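You operate a simulated robot arm through the tools that you are given. There is no shell and no other tool.

The job below is to be done with a simulated robot arm. You get a single attempt, and the scene is never put back.

## Task
Screw the blue and orange grease caps a quarter turn down, then test-run the motor.
Fine: red trough switch off before the guard opens; close and latch it, red one on, trough switch on till the trough lamp lights, then off.

The check looks at the end state, three seconds after you hand in, the way a careful person would. Anything else that was tipped, shoved, dropped, spilled or broken makes it a failure. Lids that push on must go on centred and level and be pressed home; caps that screw on are set level and turned clockwise until they are tight.

## Robot
A 7-joint arm with a two-finger parallel gripper, fixed in place. Base frame: the origin is at the foot of the arm, x ahead of it, y to its left, z up. Readings come in m, degrees, newtons and seconds.
With the tool pointing down near the work surface it reaches from about 0.2 to 0.68 m from the base axis. Its first joint turns from -66.0 to 66.0 degrees. Payload 2.4 kg.
Tool frame: the origin (TCP) lies between the finger pads and is the grasp point; the fingertips stand 0.03 m ahead of it; z points along the fingers, y is the line along which they close. Largest opening 0.094 m; finger width 0.028, thickness 0.01; the body of the gripper, 0.05 by 0.096 m, starts 0.055 m behind the TCP.
Orientation is told as [roll, pitch, yaw] about the base's x, y, z axes, in that order, counted from this pose: with the fingers straight down and closing along the base's y, the tool's x points along the base's -x, its y along +y and its z along -z.

## Interface
- The arm moves only by the tool jog_arm. Its arguments are lists of equal length, an entry for each row: "travel": the shift along the tool's x, y, z in units of 40 mm (1.0 is 40 mm), a list of three; "delta_rot": the turn, a rotation vector about the tool's x, y, z in units of 8 degrees (1.0 is 8 degrees), a list of three; "grip": the closure in counts, from 0 (fully open) to 255 (shut). In form: {"travel": [[x, y, z], ...], "delta_rot": [[ax, ay, az], ...], "grip": [grip, ...]}. A call has 1 to 20 rows; each row shifts and turns the commanded pose from where the row before left it, along the tool's axes as they then stand. A call with a number of a shift or a turn outside -1 to 1 is refused whole. Each row takes 0.2 s and may step no farther than 0.05 m and 8.6 degrees from the row before; otherwise, or with a gripper value out of range, the whole call is refused. Where a pose cannot be reached the arm comes as near as it can. A force on the tool above 60 N (or 10 N above the force at the start of the call, whichever is more), or a blocked arm, ends the call early, and 0.2 s more pass. Each finger travels about 0.153 m/s and halts on what it meets, pressing with about 21 N; the grip force reading is that of the motor and also rises with nothing between the fingers. The clock runs only during rows and for 0.2 s after the last one: add rows that do not move to give the fingers time. The reply holds the time, the measured pose of the TCP, the force on the tool along the base axes, the opening and the grip force, in the units named above and with some noise, with the torque about the TCP (base axes, N m) and any sound that the robot's microphone picked up, and new pictures: "views" is both (left out), scene, wrist or none.
- Cameras (640 x 400 px; columns grow to the right, rows downward): "scene" is fixed at [0.0596, 0.4962, 1.4513]; the picture's right is [-0.48, -0.88, 0.00], its down [-0.45, 0.25, -0.86] and it looks along [0.75, -0.42, -0.51] (base axes); focal length 291 px, centre (320, 200). "wrist" rides on the gripper at [0.076, 0.014, -0.103] in the tool frame; the picture's right is [-0.18, 0.98, 0.00], its down [-0.75, -0.14, -0.64] and it looks along [-0.63, -0.12, 0.77] (tool axes); focal length 243 px, centre (320, 200). There is no depth. A picture from a camera that has moved, and an enlarged one, comes with that camera's place and axes in the base frame and with its lens.
- inspect(camera, box): a new picture of the part [left, top, right, bottom] of that camera's present view, enlarged. It takes no simulated time.
- job_done(): hands the job in; it is judged then, once.

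Nothing tells you positions but the pictures and the camera data. Unless the task says otherwise, let go and move clear before handing in.

The tools are called after ">>>" by a JSON object that holds its "api" and its "payload". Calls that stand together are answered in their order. jog_arm: Moves the arm, as the interface text tells. Its arguments: {"type":"object","properties":{"travel":{"type":"array"},"delta_rot":{"type":"array"},"grip":{"type":"array"},"views":{"type":"string","enum":["both","scene","wrist","none"]}},"required":["travel","delta_rot","grip"]} The other tools are called the same way: inspect (camera, box) takes an enlarged picture of a part of a camera's view; job_done () hands the job in.

At the start:

```text
time: 0.0
tcp_pos: [0.4005, 0.0956, 1.316]
ee_rot: [0.0, 0.0, 0.1]
force: [-0.1, 0.1, 0.2]
moment: [0.02, 0.04, 0.0]
finger_gap: 0.0942
finger_force: 0.0
```

scene: 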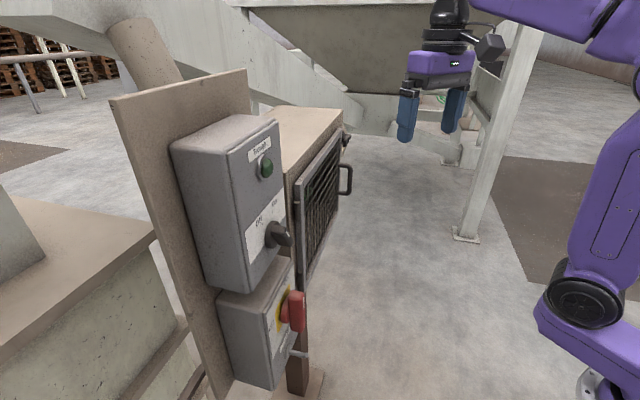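
wrist: 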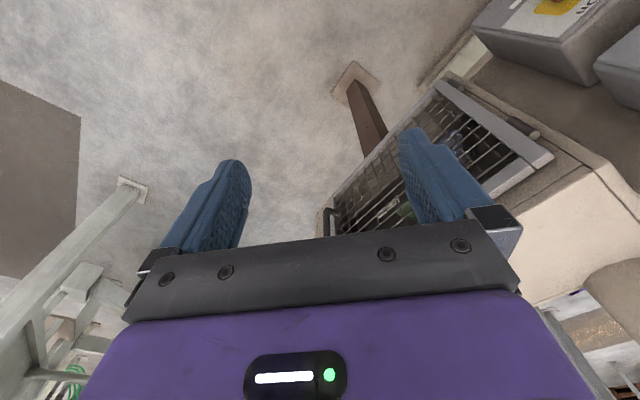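

I see two grey boxes on a board: the upper one has a "Trough" lamp and a black selector, and the lower one has a red rotary isolator. A guarded housing with a mesh door stands behind them. I'll enlarge the views before moving anything.

>>> {"api": "inspect", "payload": {"camera": "scene", "box": [160, 100, 360, 225]}}

>>> {"api": "inspect", "payload": {"camera": "scene", "box": [200, 220, 360, 400]}}

>>> {"api": "inspect", "payload": {"camera": "scene", "box": [270, 100, 370, 290]}}

>>> {"api": "inspect", "payload": {"camera": "wrist", "box": [310, 60, 570, 240]}}

>>> {"api": "inspect", "payload": {"camera": "wrist", "box": [440, 0, 640, 125]}}

```text
3.20 times, centred on (260, 162) of scene
camera zoom: at [0.0596, 0.4962, 1.4513], right [-0.48, -0.88, 0.0], down [-0.45, 0.25, -0.86], along [0.75, -0.42, -0.51], focal length 932 px, centre (512, 320)
```

zoom: 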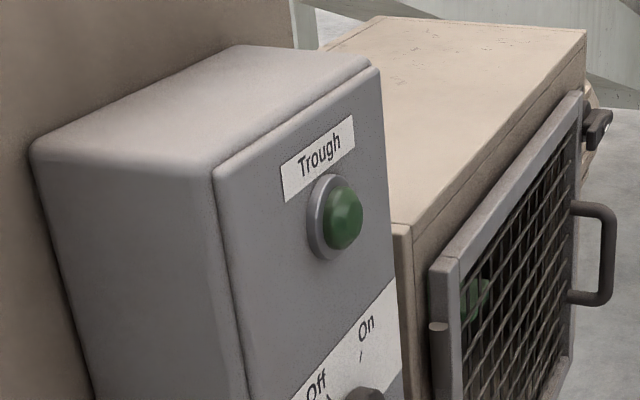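

```text
2.22 times, centred on (280, 310) of scene
camera zoom: at [0.0596, 0.4962, 1.4513], right [-0.48, -0.88, 0.0], down [-0.45, 0.25, -0.86], along [0.75, -0.42, -0.51], focal length 647 px, centre (409, -44)
```

zoom: 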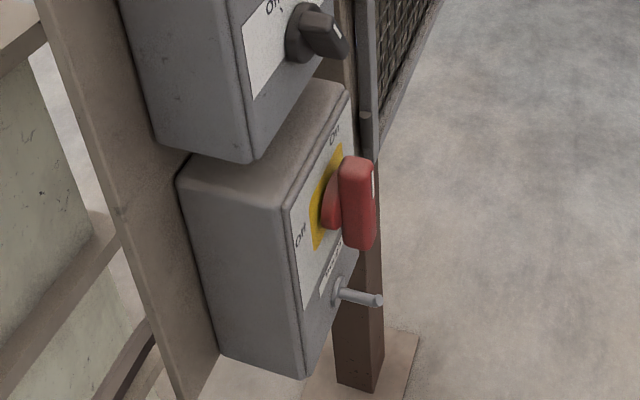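

```text
2.11 times, centred on (320, 195) of scene
camera zoom: at [0.0596, 0.4962, 1.4513], right [-0.48, -0.88, 0.0], down [-0.45, 0.25, -0.86], along [0.75, -0.42, -0.51], focal length 613 px, centre (320, 210)
```

zoom: 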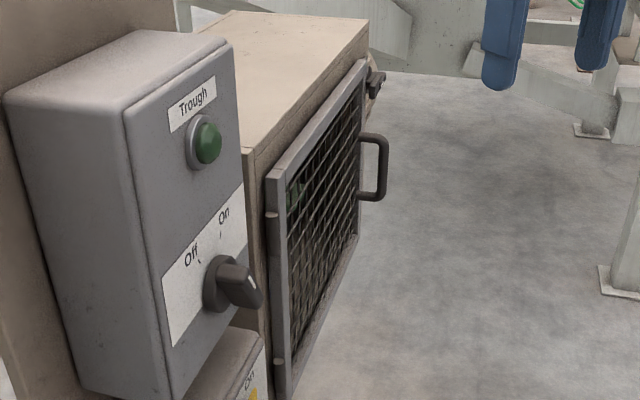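

```text
2.22 times, centred on (440, 150) of wrist
camera zoom: at [0.3232, 0.1101, 1.4169], right [0.18, 0.98, 0.0], down [0.75, -0.14, 0.64], along [0.63, -0.12, -0.77], focal length 539 px, centre (53, 311)
```

zoom: 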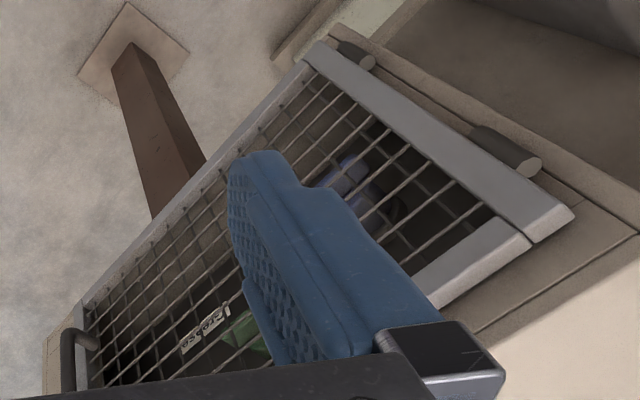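

```text
3.20 times, centred on (540, 62) of wrist
camera zoom: at [0.3232, 0.1101, 1.4169], right [0.18, 0.98, 0.0], down [0.75, -0.14, 0.64], along [0.63, -0.12, -0.77], focal length 776 px, centre (-384, 640)
```

zoom: 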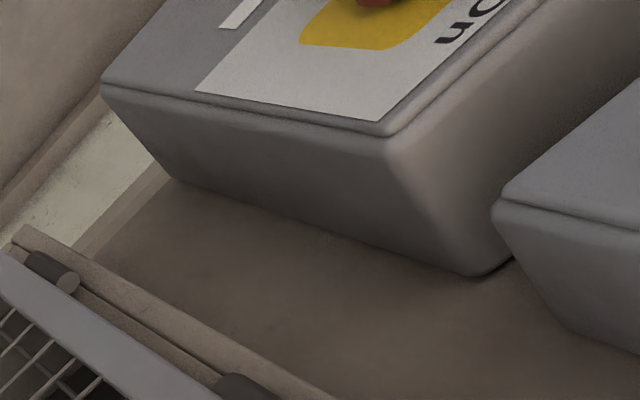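

The guard door seems to be hinged next to the boxes, with its handle and latch on the far edge. The panel appears to face the robot, roughly along base direction (-0.79, -0.61). I'll turn the tool toward the panel, well clear of it, so the wrist camera can see it.

>>> {"api": "jog_arm", "payload": {"travel": [[0, 0, 0], [0, 0, 0], [0, 0, 0], [0, 0, 0], [0, 0, 0], [0, 0, 0], [0, 0, 0], [0, 0, 0], [0, 0, 0], [0, 0, 0]], "delta_rot": [[0, 0, -0.95], [0, 0, -0.95], [0, 0, -0.95], [0, 0, -0.95], [0, 0, -0.95], [0, -0.95, 0], [0, -0.95, 0], [0, -0.95, 0], [0, -0.95, 0], [0, -0.95, 0]], "grip": [0, 0, 0, 0, 0, 0, 0, 0, 0, 0]}}

```text
time: 2.2
tcp_pos: [0.3996, 0.0979, 1.3148]
ee_rot: [0.1, -38.2, 38.0]
force: [-0.3, 0.3, -0.6]
moment: [0.03, 0.03, 0.01]
finger_gap: 0.0939
finger_force: 0.0
camera wrist: at [0.2935, 0.0316, 1.3477], right [-0.49, 0.86, 0.11], down [0.24, 0.01, 0.97], along [0.84, 0.5, -0.21], focal length 243 px, centre (320, 200)
```

scene: 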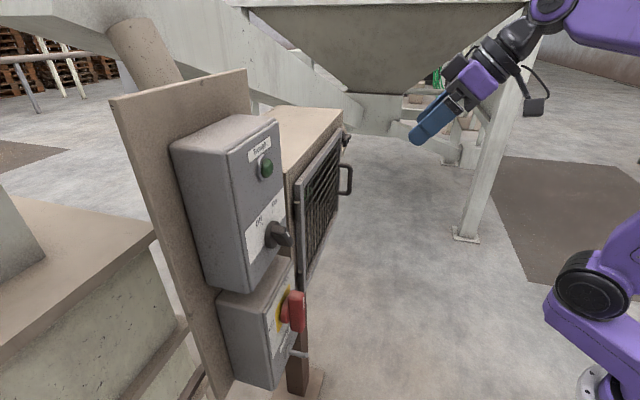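
wrist: 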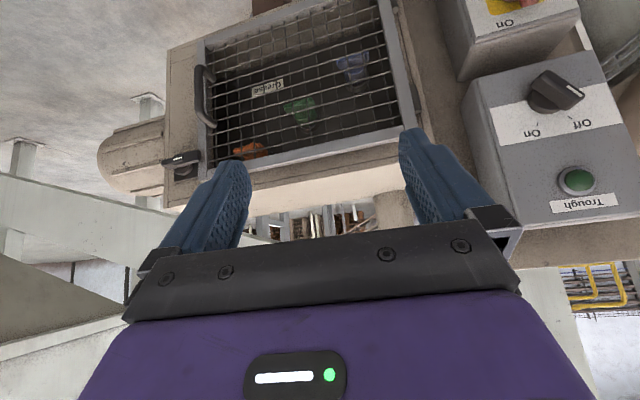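

The wrist view, which is upside down, shows the mesh guard, three coloured caps inside it (orange, green, blue), a latch at the far edge and both switch boxes. I'll enlarge these parts.

>>> {"api": "inspect", "payload": {"camera": "wrist", "box": [440, 0, 640, 125]}}

>>> {"api": "inspect", "payload": {"camera": "wrist", "box": [450, 60, 640, 220]}}

>>> {"api": "inspect", "payload": {"camera": "wrist", "box": [150, 60, 290, 200]}}

>>> {"api": "inspect", "payload": {"camera": "wrist", "box": [220, 30, 420, 160]}}

```text
3.20 times, centred on (540, 62) of wrist
camera zoom: at [0.2935, 0.0316, 1.3477], right [-0.49, 0.86, 0.11], down [0.24, 0.01, 0.97], along [0.84, 0.5, -0.21], focal length 776 px, centre (-384, 640)
```

zoom: 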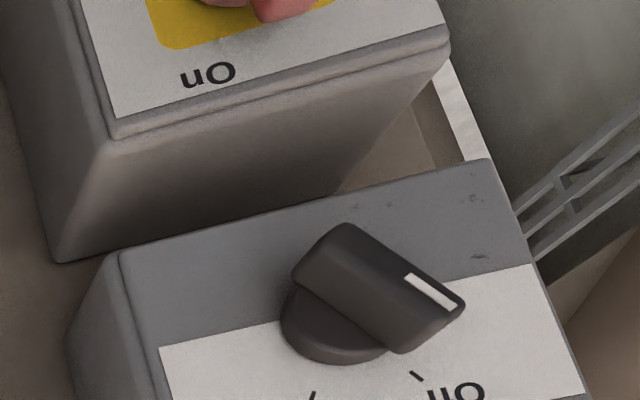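

```text
2.50 times, centred on (545, 140) of wrist
camera zoom: at [0.2935, 0.0316, 1.3477], right [-0.49, 0.86, 0.11], down [0.24, 0.01, 0.97], along [0.84, 0.5, -0.21], focal length 606 px, centre (-242, 350)
```

zoom: 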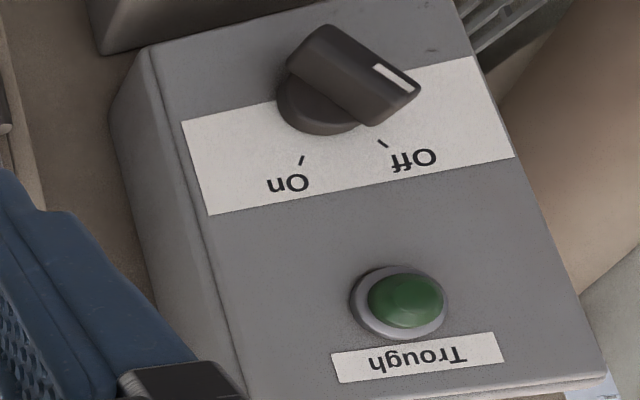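

```text
2.86 times, centred on (220, 130) of wrist
camera zoom: at [0.2935, 0.0316, 1.3477], right [-0.49, 0.86, 0.11], down [0.24, 0.01, 0.97], along [0.84, 0.5, -0.21], focal length 693 px, centre (606, 400)
```

zoom: 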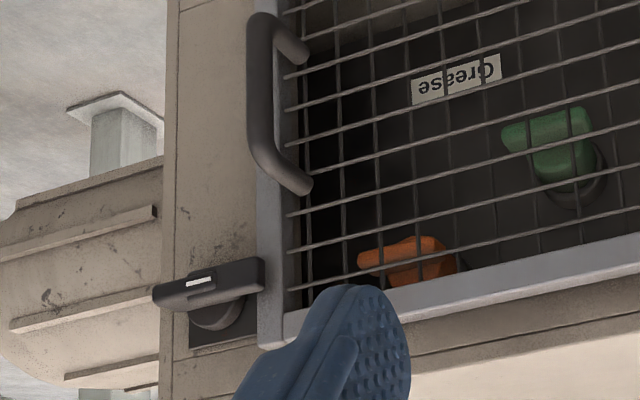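

```text
3.08 times, centred on (320, 95) of wrist
camera zoom: at [0.2935, 0.0316, 1.3477], right [-0.49, 0.86, 0.11], down [0.24, 0.01, 0.97], along [0.84, 0.5, -0.21], focal length 746 px, centre (320, 523)
```

zoom: 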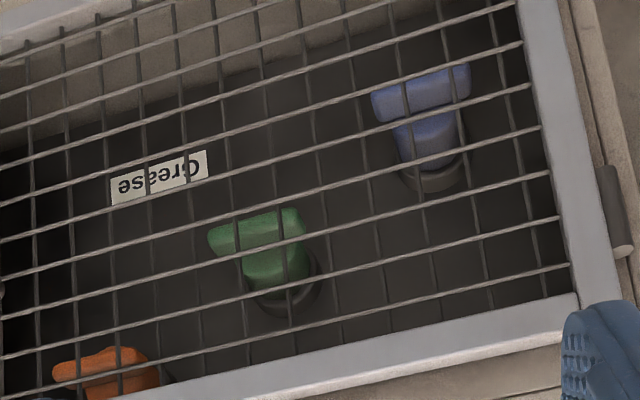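

The trough selector's white mark points to Off and the red handle looks to be at On. The caps are wing caps on the rear wall, and the latch is a turn-bar across the door edge. I'll drop down and back a little for a full view of the lower box.

>>> {"api": "jog_arm", "payload": {"travel": [[0.788, 0, -0.616], [0.788, 0, -0.616], [0.616, 0, 0.788], [0.616, 0, 0.788], [0.616, 0, 0.788], [0.616, 0, 0.788], [0.616, 0, 0.788]], "delta_rot": [[0, 0, 0], [0, 0, 0], [0, 0, 0], [0, 0, 0], [0, 0, 0], [0, 0, 0], [0, 0, 0]], "grip": [0, 0, 0, 0, 0, 0, 0]}}

```text
time: 3.8
tcp_pos: [0.3431, 0.0383, 1.1121]
ee_rot: [0.2, -37.9, 35.6]
force: [-2.9, 7.0, 0.0]
moment: [-0.47, -0.22, -0.33]
finger_gap: 0.094
finger_force: 0.0
camera wrist: at [0.234, -0.0224, 1.1461], right [-0.46, 0.88, 0.12], down [0.25, 0.0, 0.97], along [0.86, 0.47, -0.22], focal length 243 px, centre (320, 200)
```

scene: 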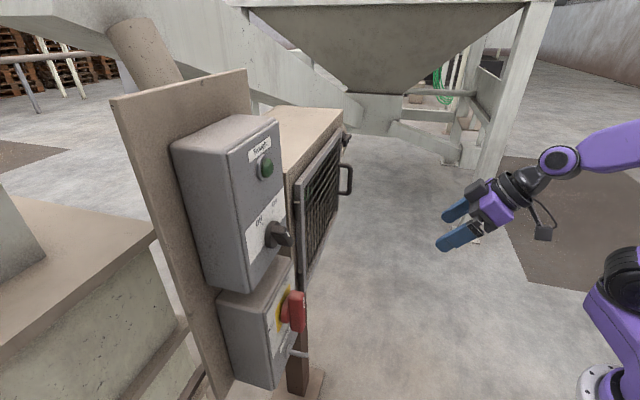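
wrist: 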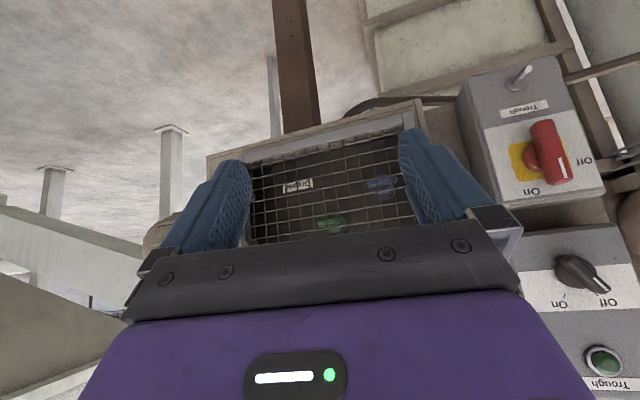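

The arm reads a small side force and the yaw has slipped by 2°, so it is probably near a joint limit here. I'll look at the lower box now and then move out of this pose.

>>> {"api": "inspect", "payload": {"camera": "wrist", "box": [450, 50, 640, 220]}}

>>> {"api": "inspect", "payload": {"camera": "scene", "box": [400, 80, 640, 400]}}

>>> {"api": "inspect", "payload": {"camera": "wrist", "box": [200, 100, 440, 250]}}

```text
2.35 times, centred on (545, 135) of wrist
camera zoom: at [0.234, -0.0224, 1.1461], right [-0.46, 0.88, 0.12], down [0.25, 0.0, 0.97], along [0.86, 0.47, -0.22], focal length 571 px, centre (-209, 353)
```

zoom: 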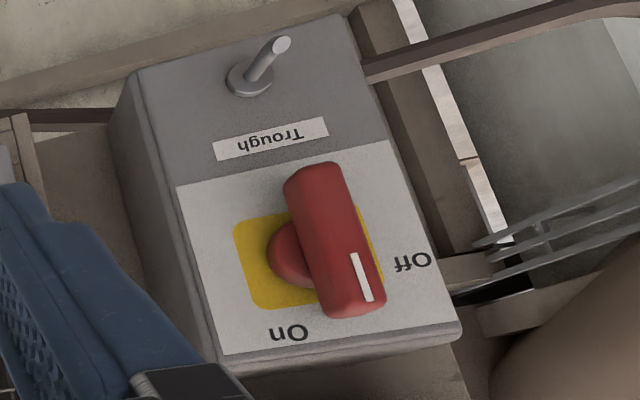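

```text
1.25 times, centred on (520, 240) of scene
camera zoom: at [0.0595, 0.4964, 1.4513], right [-0.48, -0.88, 0.0], down [-0.45, 0.25, -0.86], along [0.75, -0.42, -0.51], focal length 364 px, centre (70, 150)
```

zoom: 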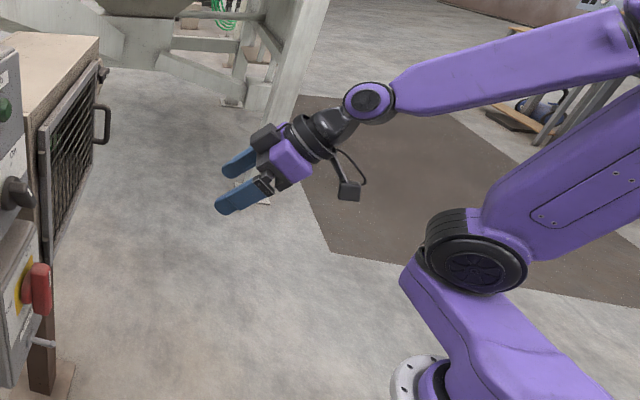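

```text
2.67 times, centred on (320, 175) of wrist
camera zoom: at [0.234, -0.0224, 1.1461], right [-0.46, 0.88, 0.12], down [0.25, 0.0, 0.97], along [0.86, 0.47, -0.22], focal length 647 px, centre (320, 267)
```

zoom: 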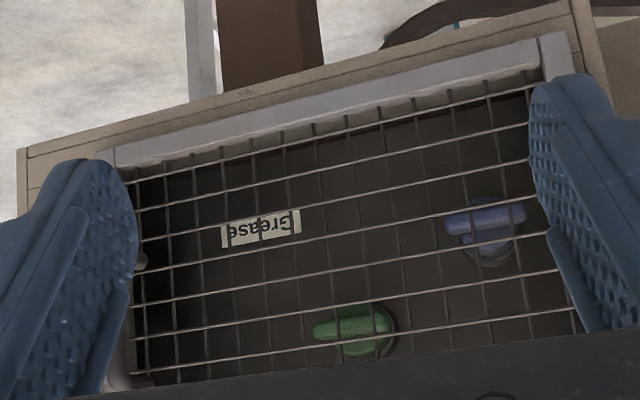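

The lower box carries the red isolator at On plus an unlabelled metal lever under a "Trough" nameplate. I'll leave that lever alone. Next I'll level the tool and slide over in front of the boxes to get an accurate look.

>>> {"api": "jog_arm", "payload": {"travel": [[-0.788, 0, 0.616], [-0.788, 0, 0.616], [0, 0.85, 0], [0, 0.85, 0], [0, 0.85, 0], [0, 0.85, 0], [0, 0.85, 0], [0, 0.85, 0], [0, 0.85, 0]], "delta_rot": [[0, 0, 0], [0, 0, 0], [0, -0.929, 0], [0, -0.929, 0], [0, -0.929, 0], [0, -0.929, 0], [0, -0.929, 0], [0, -0.929, 0], [0, -0.929, 0]], "grip": [0, 0, 0, 0, 0, 0, 0, 0, 0]}}

```text
time: 5.8
tcp_pos: [0.2539, 0.2847, 1.1145]
ee_rot: [153.4, -89.9, -115.5]
force: [0.6, 0.2, 0.2]
moment: [0.02, 0.07, 0.0]
finger_gap: 0.0941
finger_force: 0.0
camera wrist: at [0.1636, 0.2332, 1.038], right [-0.6, 0.77, 0.19], down [-0.42, -0.51, 0.75], along [0.68, 0.38, 0.63], focal length 243 px, centre (320, 200)
```

scene: 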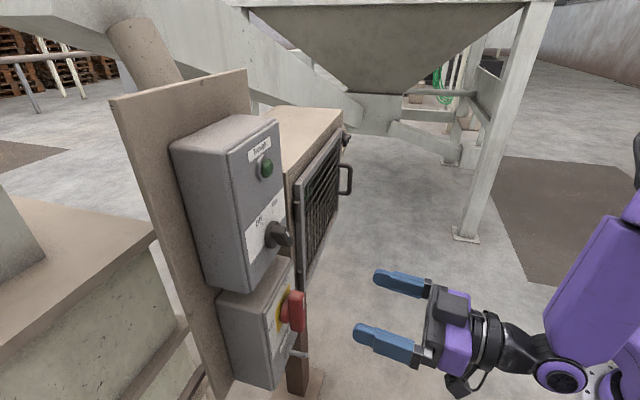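
wrist: 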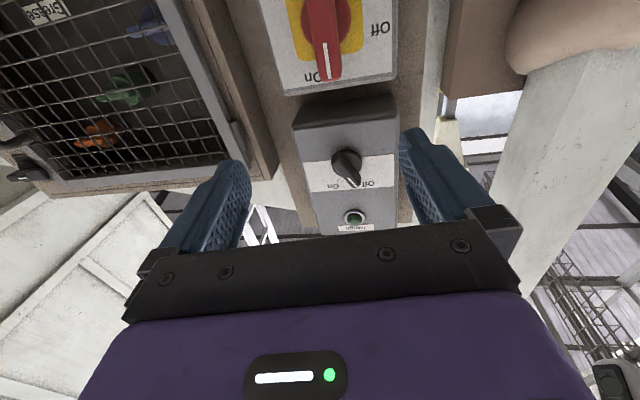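

The tool is level and facing the boxes with no load on it. I'll enlarge the switches to measure the panel's orientation.

>>> {"api": "inspect", "payload": {"camera": "wrist", "box": [250, 0, 430, 112]}}

>>> {"api": "inspect", "payload": {"camera": "wrist", "box": [270, 85, 450, 240]}}

>>> {"api": "inspect", "payload": {"camera": "wrist", "box": [0, 0, 260, 200]}}

```text
3.56 times, centred on (340, 56) of wrist
camera zoom: at [0.1636, 0.2332, 1.038], right [-0.6, 0.77, 0.19], down [-0.42, -0.51, 0.75], along [0.68, 0.38, 0.63], focal length 863 px, centre (249, 712)
```

zoom: 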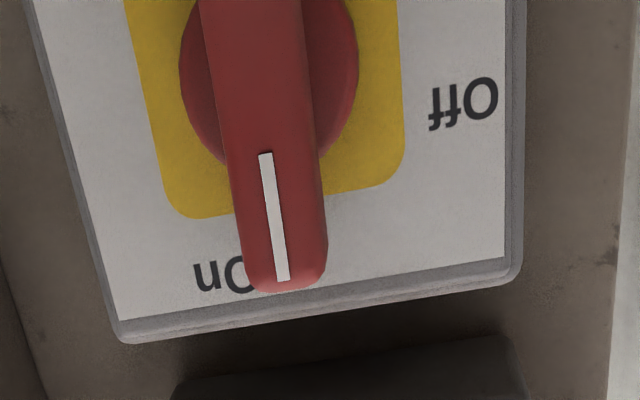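

```text
2.58 times, centred on (360, 162) of wrist
camera zoom: at [0.1636, 0.2332, 1.038], right [-0.6, 0.77, 0.19], down [-0.42, -0.51, 0.75], along [0.68, 0.38, 0.63], focal length 626 px, centre (217, 297)
```

zoom: 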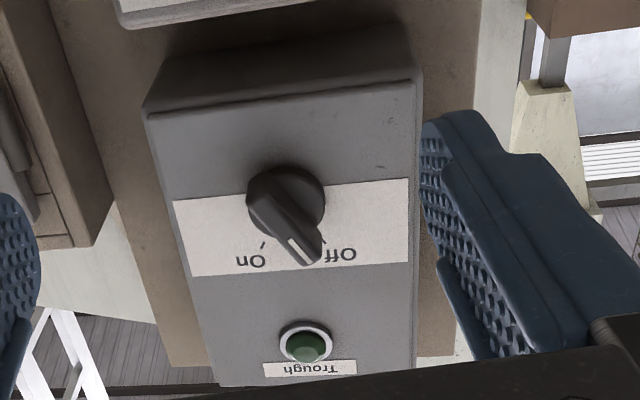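

```text
2.00 times, centred on (130, 100) of wrist
camera zoom: at [0.1636, 0.2332, 1.038], right [-0.6, 0.77, 0.19], down [-0.42, -0.51, 0.75], along [0.68, 0.38, 0.63], focal length 485 px, centre (700, 400)
```

zoom: 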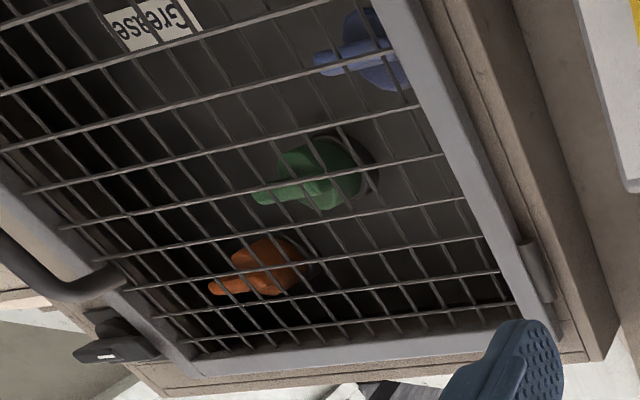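

The label and box edges put the panel normal at about 45° yaw, so I need another 7°. Then I'll line up in front of the red isolator at about z 1.055 for a closer look.

>>> {"api": "jog_arm", "payload": {"travel": [[0, 0, 0], [0.75, -0.05, 0.4], [0.74, -0.05, 0.4], [0, 0, 0]], "delta_rot": [[-0.875, 0, 0], [0, 0, 0], [0, 0, 0], [0, 0, 0]], "grip": [0, 0, 0, 0]}}

```text
time: 6.8
tcp_pos: [0.2795, 0.3054, 1.0553]
ee_rot: [141.8, -89.9, -96.8]
force: [-0.2, 0.0, 0.3]
moment: [-0.01, 0.02, 0.0]
finger_gap: 0.0941
finger_force: 0.0
camera wrist: at [0.196, 0.2432, 0.9792], right [-0.69, 0.69, 0.19], down [-0.35, -0.56, 0.75], along [0.63, 0.46, 0.63], focal length 243 px, centre (320, 200)
```

scene: 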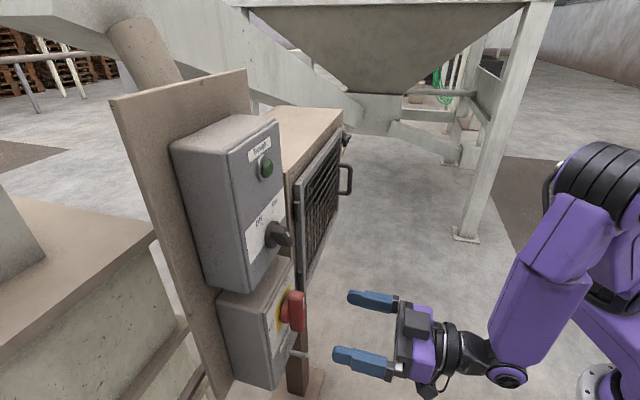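
wrist: 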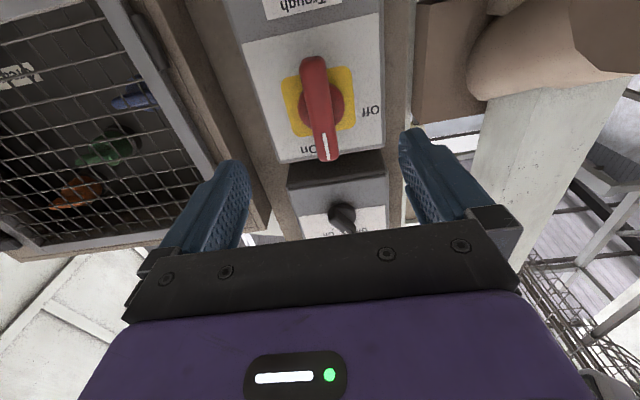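

>>> {"api": "inspect", "payload": {"camera": "wrist", "box": [240, 20, 400, 170]}}

>>> {"api": "inspect", "payload": {"camera": "scene", "box": [250, 270, 330, 370]}}

```text
2.67 times, centred on (320, 95) of wrist
camera zoom: at [0.196, 0.2432, 0.9792], right [-0.69, 0.69, 0.19], down [-0.35, -0.56, 0.75], along [0.63, 0.46, 0.63], focal length 647 px, centre (320, 480)
```

zoom: 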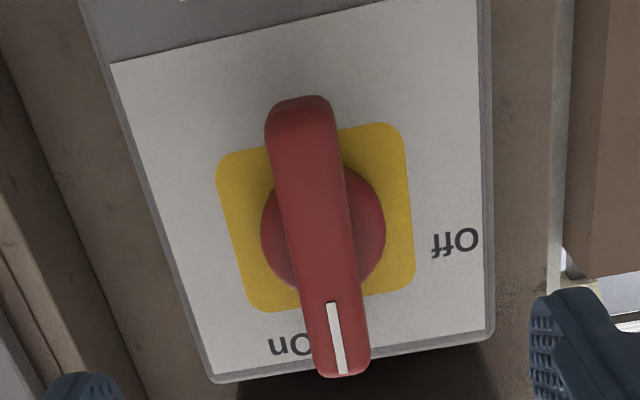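

```text
4.00 times, centred on (290, 320) of scene
camera zoom: at [0.0596, 0.4962, 1.4513], right [-0.48, -0.88, 0.0], down [-0.45, 0.25, -0.86], along [0.75, -0.42, -0.51], focal length 1165 px, centre (440, -280)
```

zoom: 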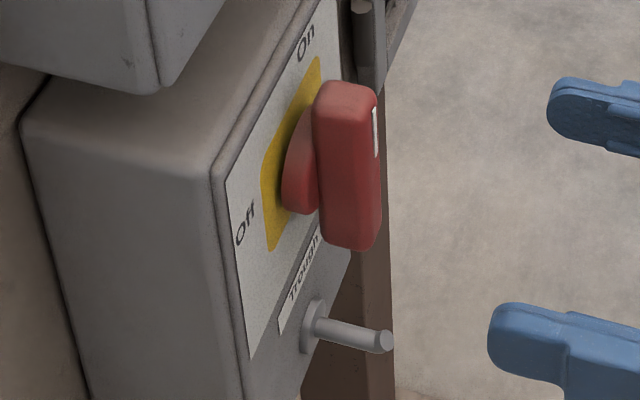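

The red handle is upright, about 18 mm wide and 80 mm long, centred near z 1.051. Its front face is at about n 0.507 along the 45° normal, where n = (x+y)/√2. I'll move straight in with the fingers open on either side of it.

>>> {"api": "jog_arm", "payload": {"travel": [[0.03, 0, 0.7], [0.03, 0, 0.7], [0.02, 0, 0.7], [0, 0, 0]], "delta_rot": [[0, 0, 0], [0, 0, 0], [0, 0, 0], [0, 0, 0]], "grip": [0, 0, 0, 0]}}

```text
time: 7.8
tcp_pos: [0.3377, 0.367, 1.0538]
ee_rot: [137.4, -90.0, -92.5]
force: [0.5, 0.1, -0.1]
moment: [0.03, 0.0, -0.01]
finger_gap: 0.094
finger_force: 0.1
camera wrist: at [0.254, 0.304, 0.9762], right [-0.69, 0.7, 0.18], down [-0.35, -0.55, 0.75], along [0.63, 0.46, 0.63], focal length 243 px, centre (320, 200)
```

scene: 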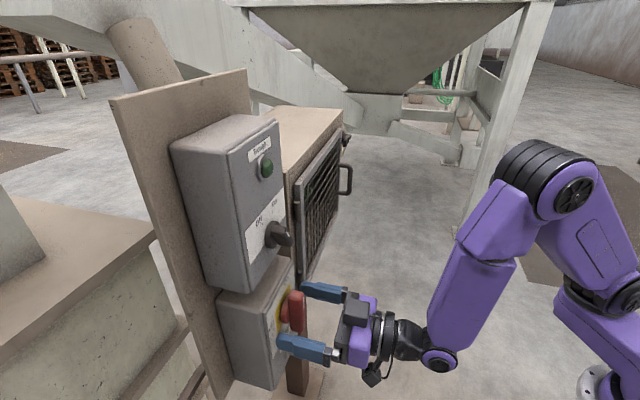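
wrist: 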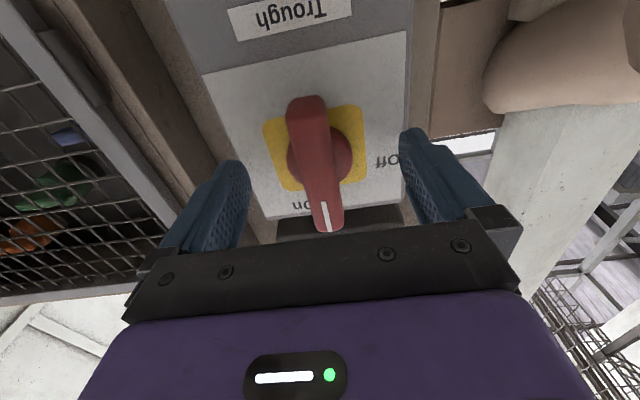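

The handle sits between the fingers, and the yellow plate's centre comes out at z ≈1.052 and p ≈0.018, where p = (y−x)/√2. I'll shift 2 mm sideways and close on it.

>>> {"api": "jog_arm", "payload": {"travel": [[0.05, -0.06, 0], [0, 0, 0], [0, 0, 0], [0, 0, 0]], "delta_rot": [[0, 0, 0], [0, 0, 0], [0, 0, 0], [0, 0, 0]], "grip": [0, 255, 255, 255]}}

```text
time: 8.8
tcp_pos: [0.3374, 0.3656, 1.05]
ee_rot: [160.0, -89.9, -114.7]
force: [-6.7, 11.0, -1.4]
moment: [-0.01, -0.11, 0.4]
finger_gap: 0.0383
finger_force: 45.1
camera wrist: at [0.2549, 0.3028, 0.9731], right [-0.7, 0.69, 0.18], down [-0.35, -0.56, 0.75], along [0.62, 0.46, 0.63], focal length 243 px, centre (320, 200)
```

scene: 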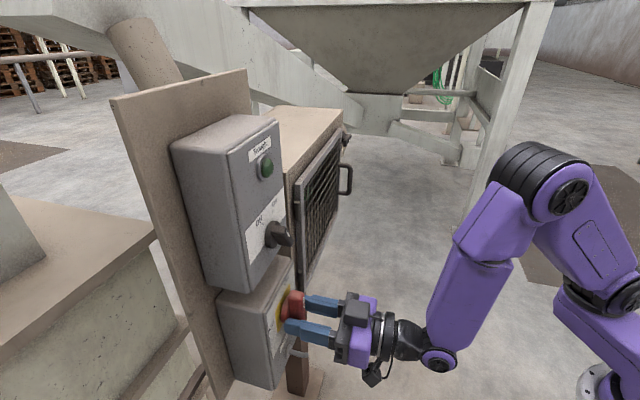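
wrist: 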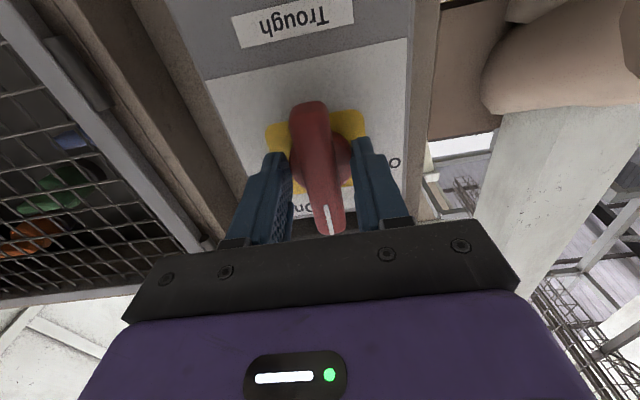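

The fingers closed at a 38 mm gap, so the tips caught the round base rather than the bar, and the side force says the axis is slightly further +y. I'll open, back off 13 mm, shift 2 mm and close again.

>>> {"api": "jog_arm", "payload": {"travel": [[0, 0, 0], [0, 0, 0], [0, 0.05, -0.35], [0, 0, 0], [0, 0, 0], [0, 0, 0], [0, 0, 0]], "delta_rot": [[0, 0, 0], [0, 0, 0], [0, 0, 0], [0, 0, 0], [0, 0, 0], [0, 0, 0], [0, 0, 0]], "grip": [60, 60, 60, 60, 255, 255, 255]}}

```text
time: 10.4
tcp_pos: [0.328, 0.3556, 1.0501]
ee_rot: [144.1, -89.9, -99.0]
force: [-4.1, 4.2, 1.5]
moment: [-0.36, 0.25, 0.06]
finger_gap: 0.0199
finger_force: 44.8
camera wrist: at [0.2443, 0.2928, 0.9728], right [-0.7, 0.69, 0.18], down [-0.35, -0.56, 0.75], along [0.62, 0.46, 0.63], focal length 243 px, centre (320, 200)
```

scene: 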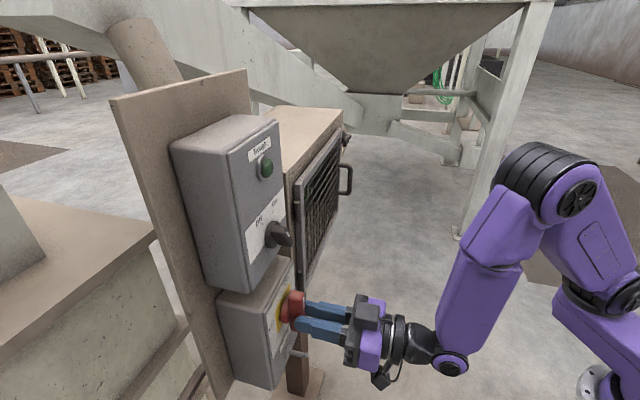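
wrist: 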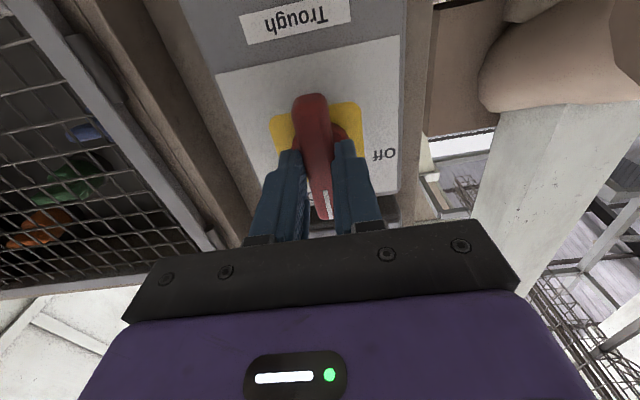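

The gap is now 20 mm, so the bar itself is gripped. Next I'll turn it counter-clockwise (negative about tool z) toward Off, watching the loads.

>>> {"api": "jog_arm", "payload": {"travel": [[0, 0, 0], [0, 0, 0], [0, 0, 0], [0, 0, 0], [0, 0, 0]], "delta_rot": [[0, 0, -1], [0, 0, -1], [0, 0, -1], [0, 0, -1], [0, 0, -1]], "grip": [255, 255, 255, 255, 255]}}

```text
time: 11.6
tcp_pos: [0.3289, 0.3535, 1.0501]
ee_rot: [-90.3, -50.0, 135.1]
force: [6.4, 12.5, 3.4]
moment: [-0.69, 0.7, -0.62]
finger_gap: 0.0197
finger_force: 44.7
camera wrist: at [0.2833, 0.2538, 0.9825], right [-0.61, 0.62, -0.49], down [-0.72, -0.19, 0.67], along [0.32, 0.76, 0.56], focal length 243 px, centre (320, 200)
```

scene: 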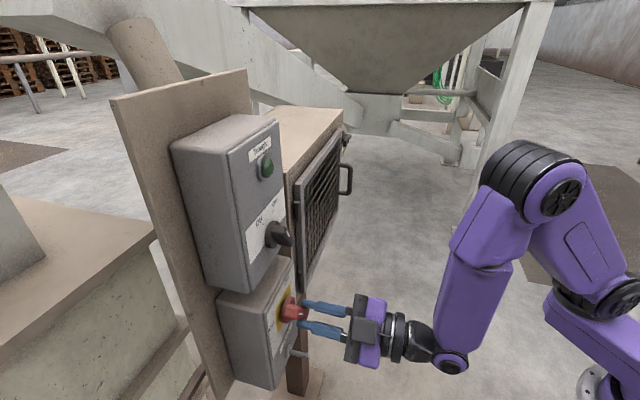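
wrist: 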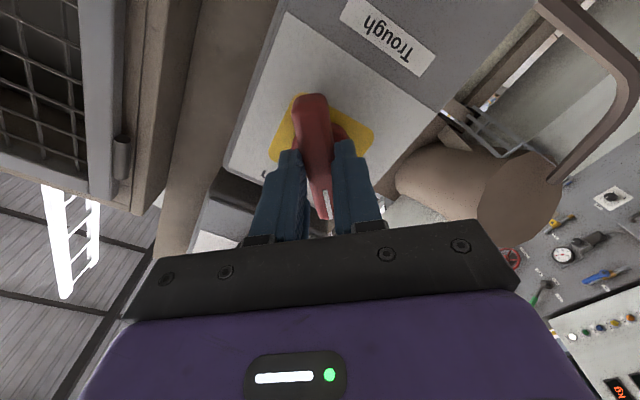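

The handle turns with the gripper. I'll finish the quarter turn.

>>> {"api": "jog_arm", "payload": {"travel": [[0, 0, 0], [0, 0, 0], [0, 0, 0], [0, 0, 0], [0, 0, 0], [0, 0, 0], [0, 0, 0], [0, 0, 0]], "delta_rot": [[0, 0, -1], [0, 0, -1], [0, 0, -1], [0, 0, -1], [0, 0, -1], [0, 0, -1], [0, 0, -0.25], [0, 0, 0]], "grip": [255, 255, 255, 255, 255, 255, 255, 255]}}

```text
time: 13.4
tcp_pos: [0.3299, 0.3523, 1.0542]
ee_rot: [-91.0, -0.1, 134.8]
force: [14.8, -3.9, 35.4]
moment: [0.4, -0.18, 0.01]
finger_gap: 0.02
finger_force: 45.2
camera wrist: at [0.3109, 0.2259, 1.0376], right [-0.12, 0.14, -0.98], down [-0.99, 0.08, 0.13], along [0.1, 0.99, 0.13], focal length 243 px, centre (320, 200)
```

scene: 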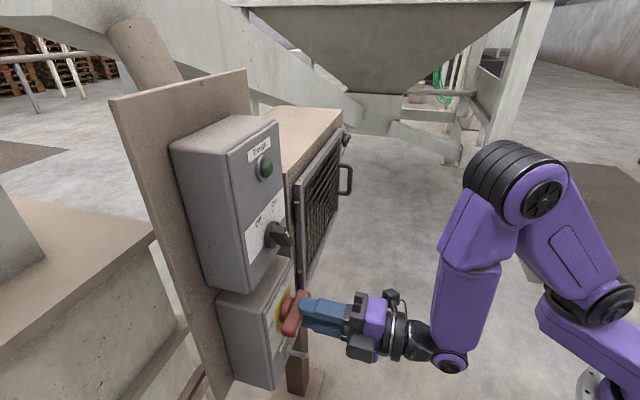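
wrist: 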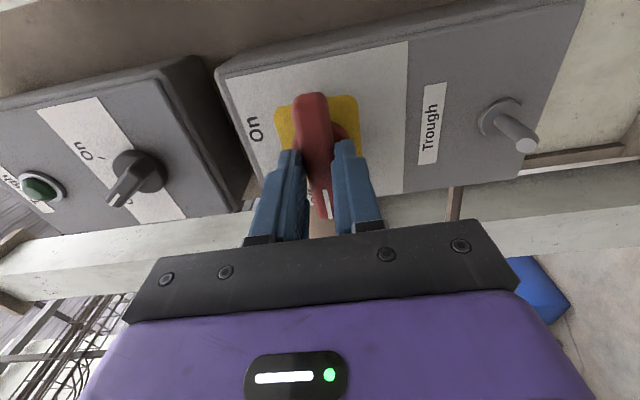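

The handle is horizontal with its marked end toward Off. I'll open the fingers, back away and check.

>>> {"api": "jog_arm", "payload": {"travel": [[0, 0, 0], [0, 0, 0], [0, 0, -0.8], [0, 0, -0.8], [0, 0, -0.8], [0, 0, 0]], "delta_rot": [[0, 0, 0], [0, 0, 0], [0, 0, 0], [0, 0, 0], [0, 0, 0], [0, 0, 0]], "grip": [80, 80, 80, 0, 0, 0]}}

>>> {"api": "inspect", "payload": {"camera": "wrist", "box": [0, 0, 640, 260]}}

>>> {"api": "inspect", "payload": {"camera": "scene", "box": [230, 170, 350, 370]}}

```text
time: 14.8
tcp_pos: [0.2631, 0.2845, 1.0491]
ee_rot: [-90.1, -0.2, 134.9]
force: [-0.1, 0.2, -0.9]
moment: [-0.03, 0.02, 0.02]
finger_gap: 0.0942
finger_force: 0.1
camera wrist: at [0.2439, 0.1582, 1.0347], right [-0.13, 0.13, -0.98], down [-0.99, 0.08, 0.14], along [0.1, 0.99, 0.12], focal length 243 px, centre (320, 200)
```

scene: 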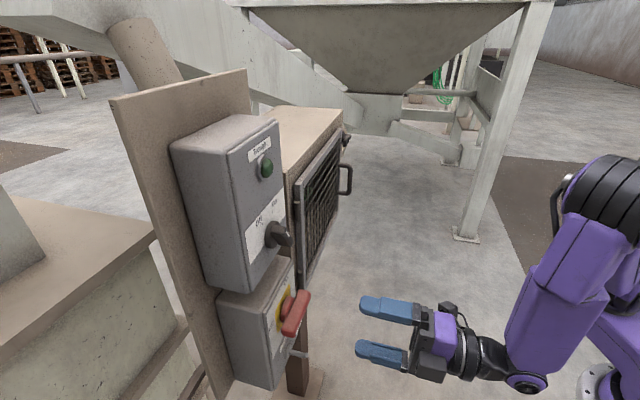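
wrist: 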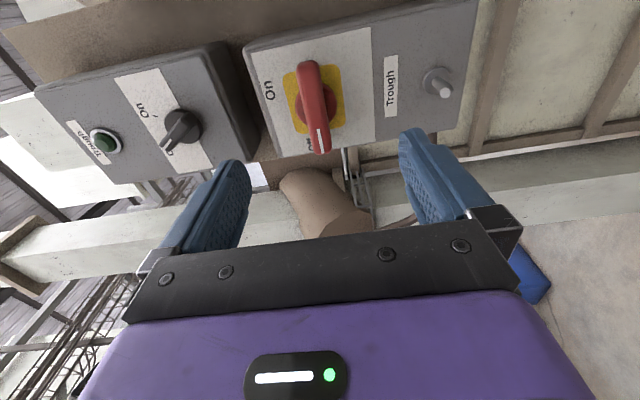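

```text
1.00 times, centred on (320, 130) of wrist (not enlarged: the box is as wide or as high as the picture)
camera zoom: at [0.2439, 0.1582, 1.0347], right [-0.13, 0.13, -0.98], down [-0.99, 0.08, 0.14], along [0.1, 0.99, 0.12], focal length 243 px, centre (320, 270)
```

zoom: 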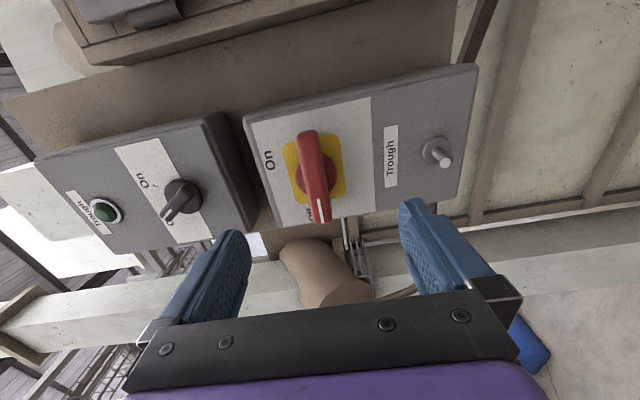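

```text
2.00 times, centred on (290, 270) of scene
camera zoom: at [0.0596, 0.4962, 1.4513], right [-0.48, -0.88, 0.0], down [-0.45, 0.25, -0.86], along [0.75, -0.42, -0.51], focal length 582 px, centre (380, 60)
```

zoom: 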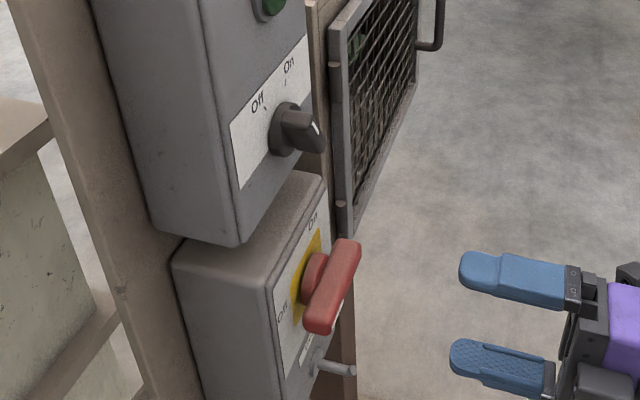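

The red isolator now reads Off and the trough selector's mark is at Off. Next is the door latch at about p −0.50, z 1.17. The gripper already closes vertically, which suits the horizontal latch bar, so I'll slide across in front of it at a safe standoff.

>>> {"api": "jog_arm", "payload": {"travel": [[0.98, -0.236, 0], [0.98, -0.236, 0], [0.98, -0.236, 0], [0.98, -0.236, 0], [0.98, -0.236, 0], [0.98, -0.236, 0], [0.98, -0.236, 0], [0.98, -0.236, 0], [0.98, -0.236, 0], [0.98, -0.236, 0], [0.98, -0.236, 0], [0.98, -0.236, 0], [0.98, -0.236, 0], [0, 0, 0]], "delta_rot": [[0, 0, 0], [0, 0, 0], [0, 0, 0], [0, 0, 0], [0, 0, 0], [0, 0, 0], [0, 0, 0], [0, 0, 0], [0, 0, 0], [0, 0, 0], [0, 0, 0], [0, 0, 0], [0, 0, 0], [0, 0, 0]], "grip": [0, 0, 0, 0, 0, 0, 0, 0, 0, 0, 0, 0, 0, 0]}}

>>> {"api": "inspect", "payload": {"camera": "wrist", "box": [240, 0, 440, 125]}}

>>> {"api": "inspect", "payload": {"camera": "scene", "box": [270, 100, 390, 200]}}

```text
time: 17.8
tcp_pos: [0.6248, -0.0772, 1.1719]
ee_rot: [-90.0, -0.1, 135.0]
force: [0.1, 0.9, 0.7]
moment: [0.03, -0.01, 0.01]
finger_gap: 0.0941
finger_force: 0.1
camera wrist: at [0.6047, -0.2025, 1.1567], right [-0.13, 0.13, -0.98], down [-0.99, 0.08, 0.14], along [0.1, 0.99, 0.12], focal length 243 px, centre (320, 200)
```

scene: 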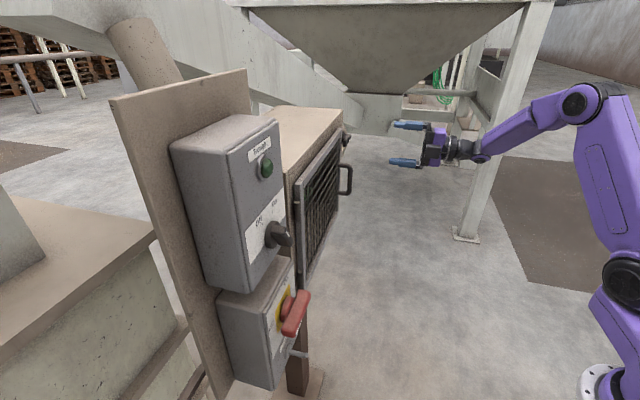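
wrist: 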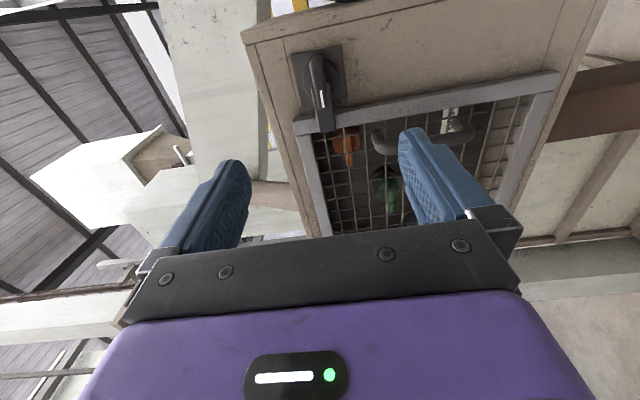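

```text
3.20 times, centred on (340, 62) of wrist
camera zoom: at [0.6047, -0.2025, 1.1567], right [-0.13, 0.13, -0.98], down [-0.99, 0.08, 0.14], along [0.1, 0.99, 0.12], focal length 776 px, centre (256, 640)
```

zoom: 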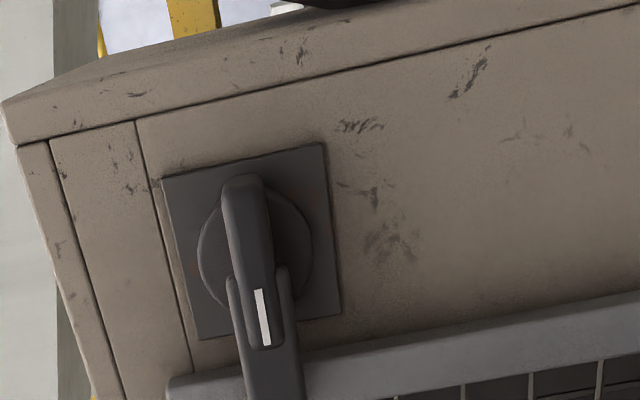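

```text
4.00 times, centred on (330, 150) of scene
camera zoom: at [0.0596, 0.4962, 1.4513], right [-0.48, -0.88, 0.0], down [-0.45, 0.25, -0.86], along [0.75, -0.42, -0.51], focal length 1165 px, centre (280, 400)
```

zoom: 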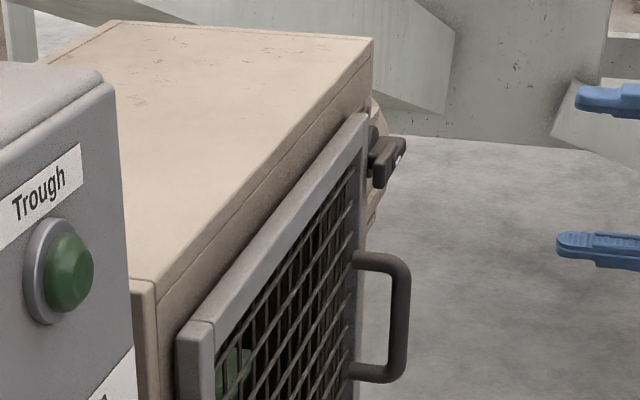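

The latch is a quarter-turn knob. Its tongue reaches over the door frame, with the white mark pointing at the door. The knob is about 46×12 mm, centred near p −0.51, z 1.169. I'll move in over it.

>>> {"api": "jog_arm", "payload": {"travel": [[0.105, 0.027, 0.857], [0.105, 0.027, 0.857], [0.105, 0.026, 0.857], [0, 0, 0]], "delta_rot": [[0, 0, 0], [0, 0, 0], [0, 0, 0], [0, 0, 0]], "grip": [90, 90, 90, 90]}}

>>> {"api": "inspect", "payload": {"camera": "wrist", "box": [220, 60, 420, 240]}}

>>> {"api": "inspect", "payload": {"camera": "scene", "box": [300, 90, 440, 190]}}

```text
time: 18.8
tcp_pos: [0.7057, -0.0127, 1.1682]
ee_rot: [-90.1, 0.0, 134.8]
force: [0.7, 0.2, 0.0]
moment: [-0.05, -0.01, -0.01]
finger_gap: 0.0608
finger_force: 0.0
camera wrist: at [0.6857, -0.1386, 1.1529], right [-0.13, 0.13, -0.98], down [-0.99, 0.08, 0.14], along [0.1, 0.99, 0.12], focal length 243 px, centre (320, 200)
```

scene: 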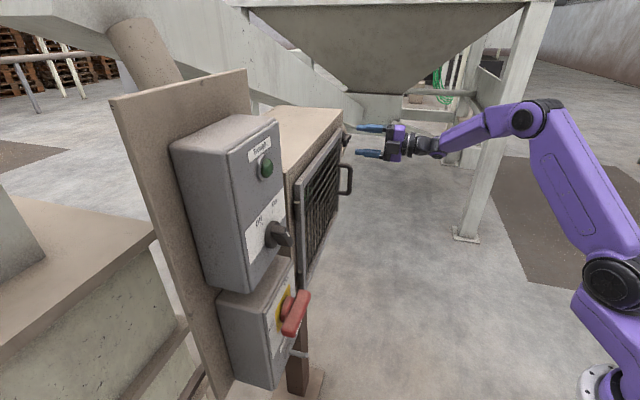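
wrist: 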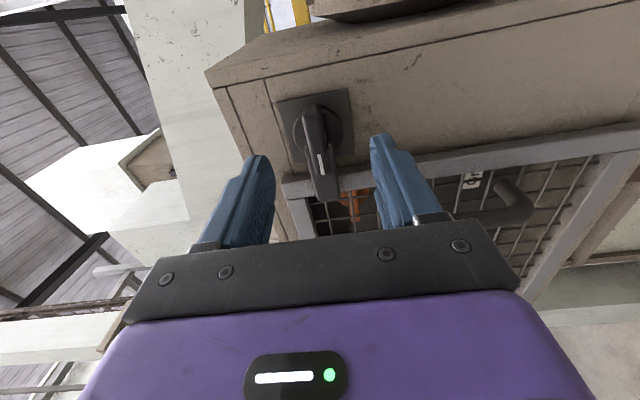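

```text
2.22 times, centred on (320, 150) of wrist
camera zoom: at [0.6857, -0.1386, 1.1529], right [-0.13, 0.13, -0.98], down [-0.99, 0.08, 0.14], along [0.1, 0.99, 0.12], focal length 539 px, centre (320, 311)
```

zoom: 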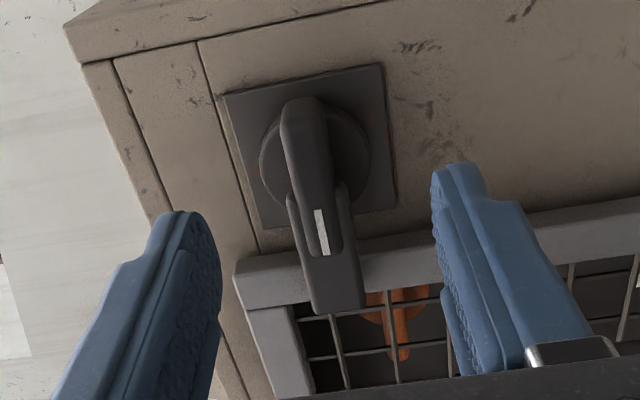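

```text
4.00 times, centred on (370, 140) of scene
camera zoom: at [0.0596, 0.4963, 1.4513], right [-0.48, -0.88, 0.0], down [-0.45, 0.25, -0.86], along [0.75, -0.42, -0.51], focal length 1165 px, centre (120, 440)
```

zoom: 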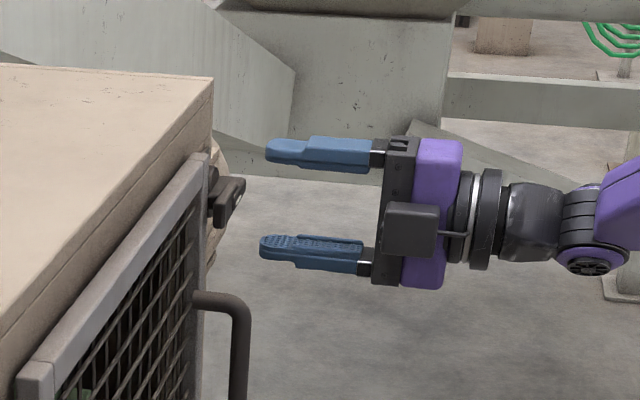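

The backplate is at n ≈0.573 and the knob front is between 0.54 and 0.55. I'll advance 34 mm and close on the knob.

>>> {"api": "jog_arm", "payload": {"travel": [[-0.03, -0.03, 0.42], [0, 0, 0.43], [0, 0, 0], [0, 0, 0], [0, 0, 0], [0, 0, 0]], "delta_rot": [[0, 0, 0], [0, 0, 0], [0, 0, 0], [0, 0, 0], [0, 0, 0], [0, 0, 0]], "grip": [90, 90, 90, 255, 255, 255]}}

>>> {"api": "inspect", "payload": {"camera": "scene", "box": [300, 90, 440, 190]}}

```text
time: 20.2
tcp_pos: [0.7275, 0.0145, 1.1708]
ee_rot: [-90.1, 0.1, 135.0]
force: [4.5, 0.8, 1.7]
moment: [-0.09, 0.09, 0.16]
finger_gap: 0.0128
finger_force: 44.5
camera wrist: at [0.7074, -0.1119, 1.1548], right [-0.13, 0.13, -0.98], down [-0.99, 0.08, 0.14], along [0.1, 0.99, 0.12], focal length 243 px, centre (320, 200)
```

scene: 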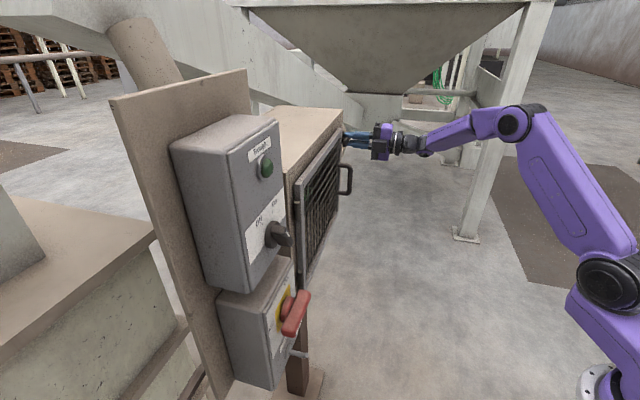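
wrist: 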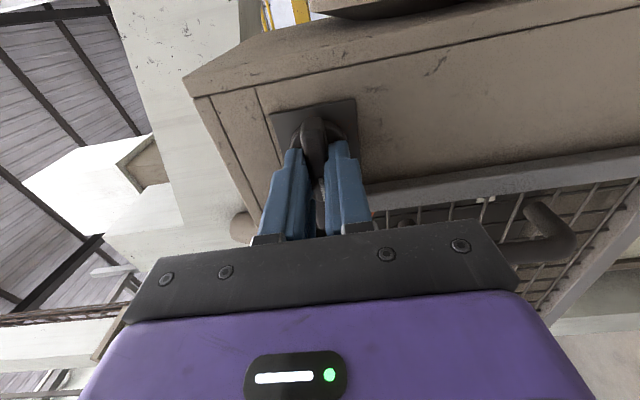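

```text
4.00 times, centred on (370, 140) of scene
camera zoom: at [0.0597, 0.4963, 1.4513], right [-0.48, -0.88, 0.0], down [-0.45, 0.25, -0.86], along [0.75, -0.42, -0.51], focal length 1165 px, centre (120, 440)
```

zoom: 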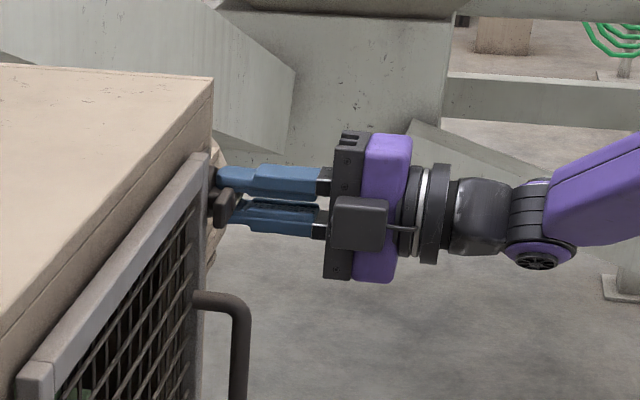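

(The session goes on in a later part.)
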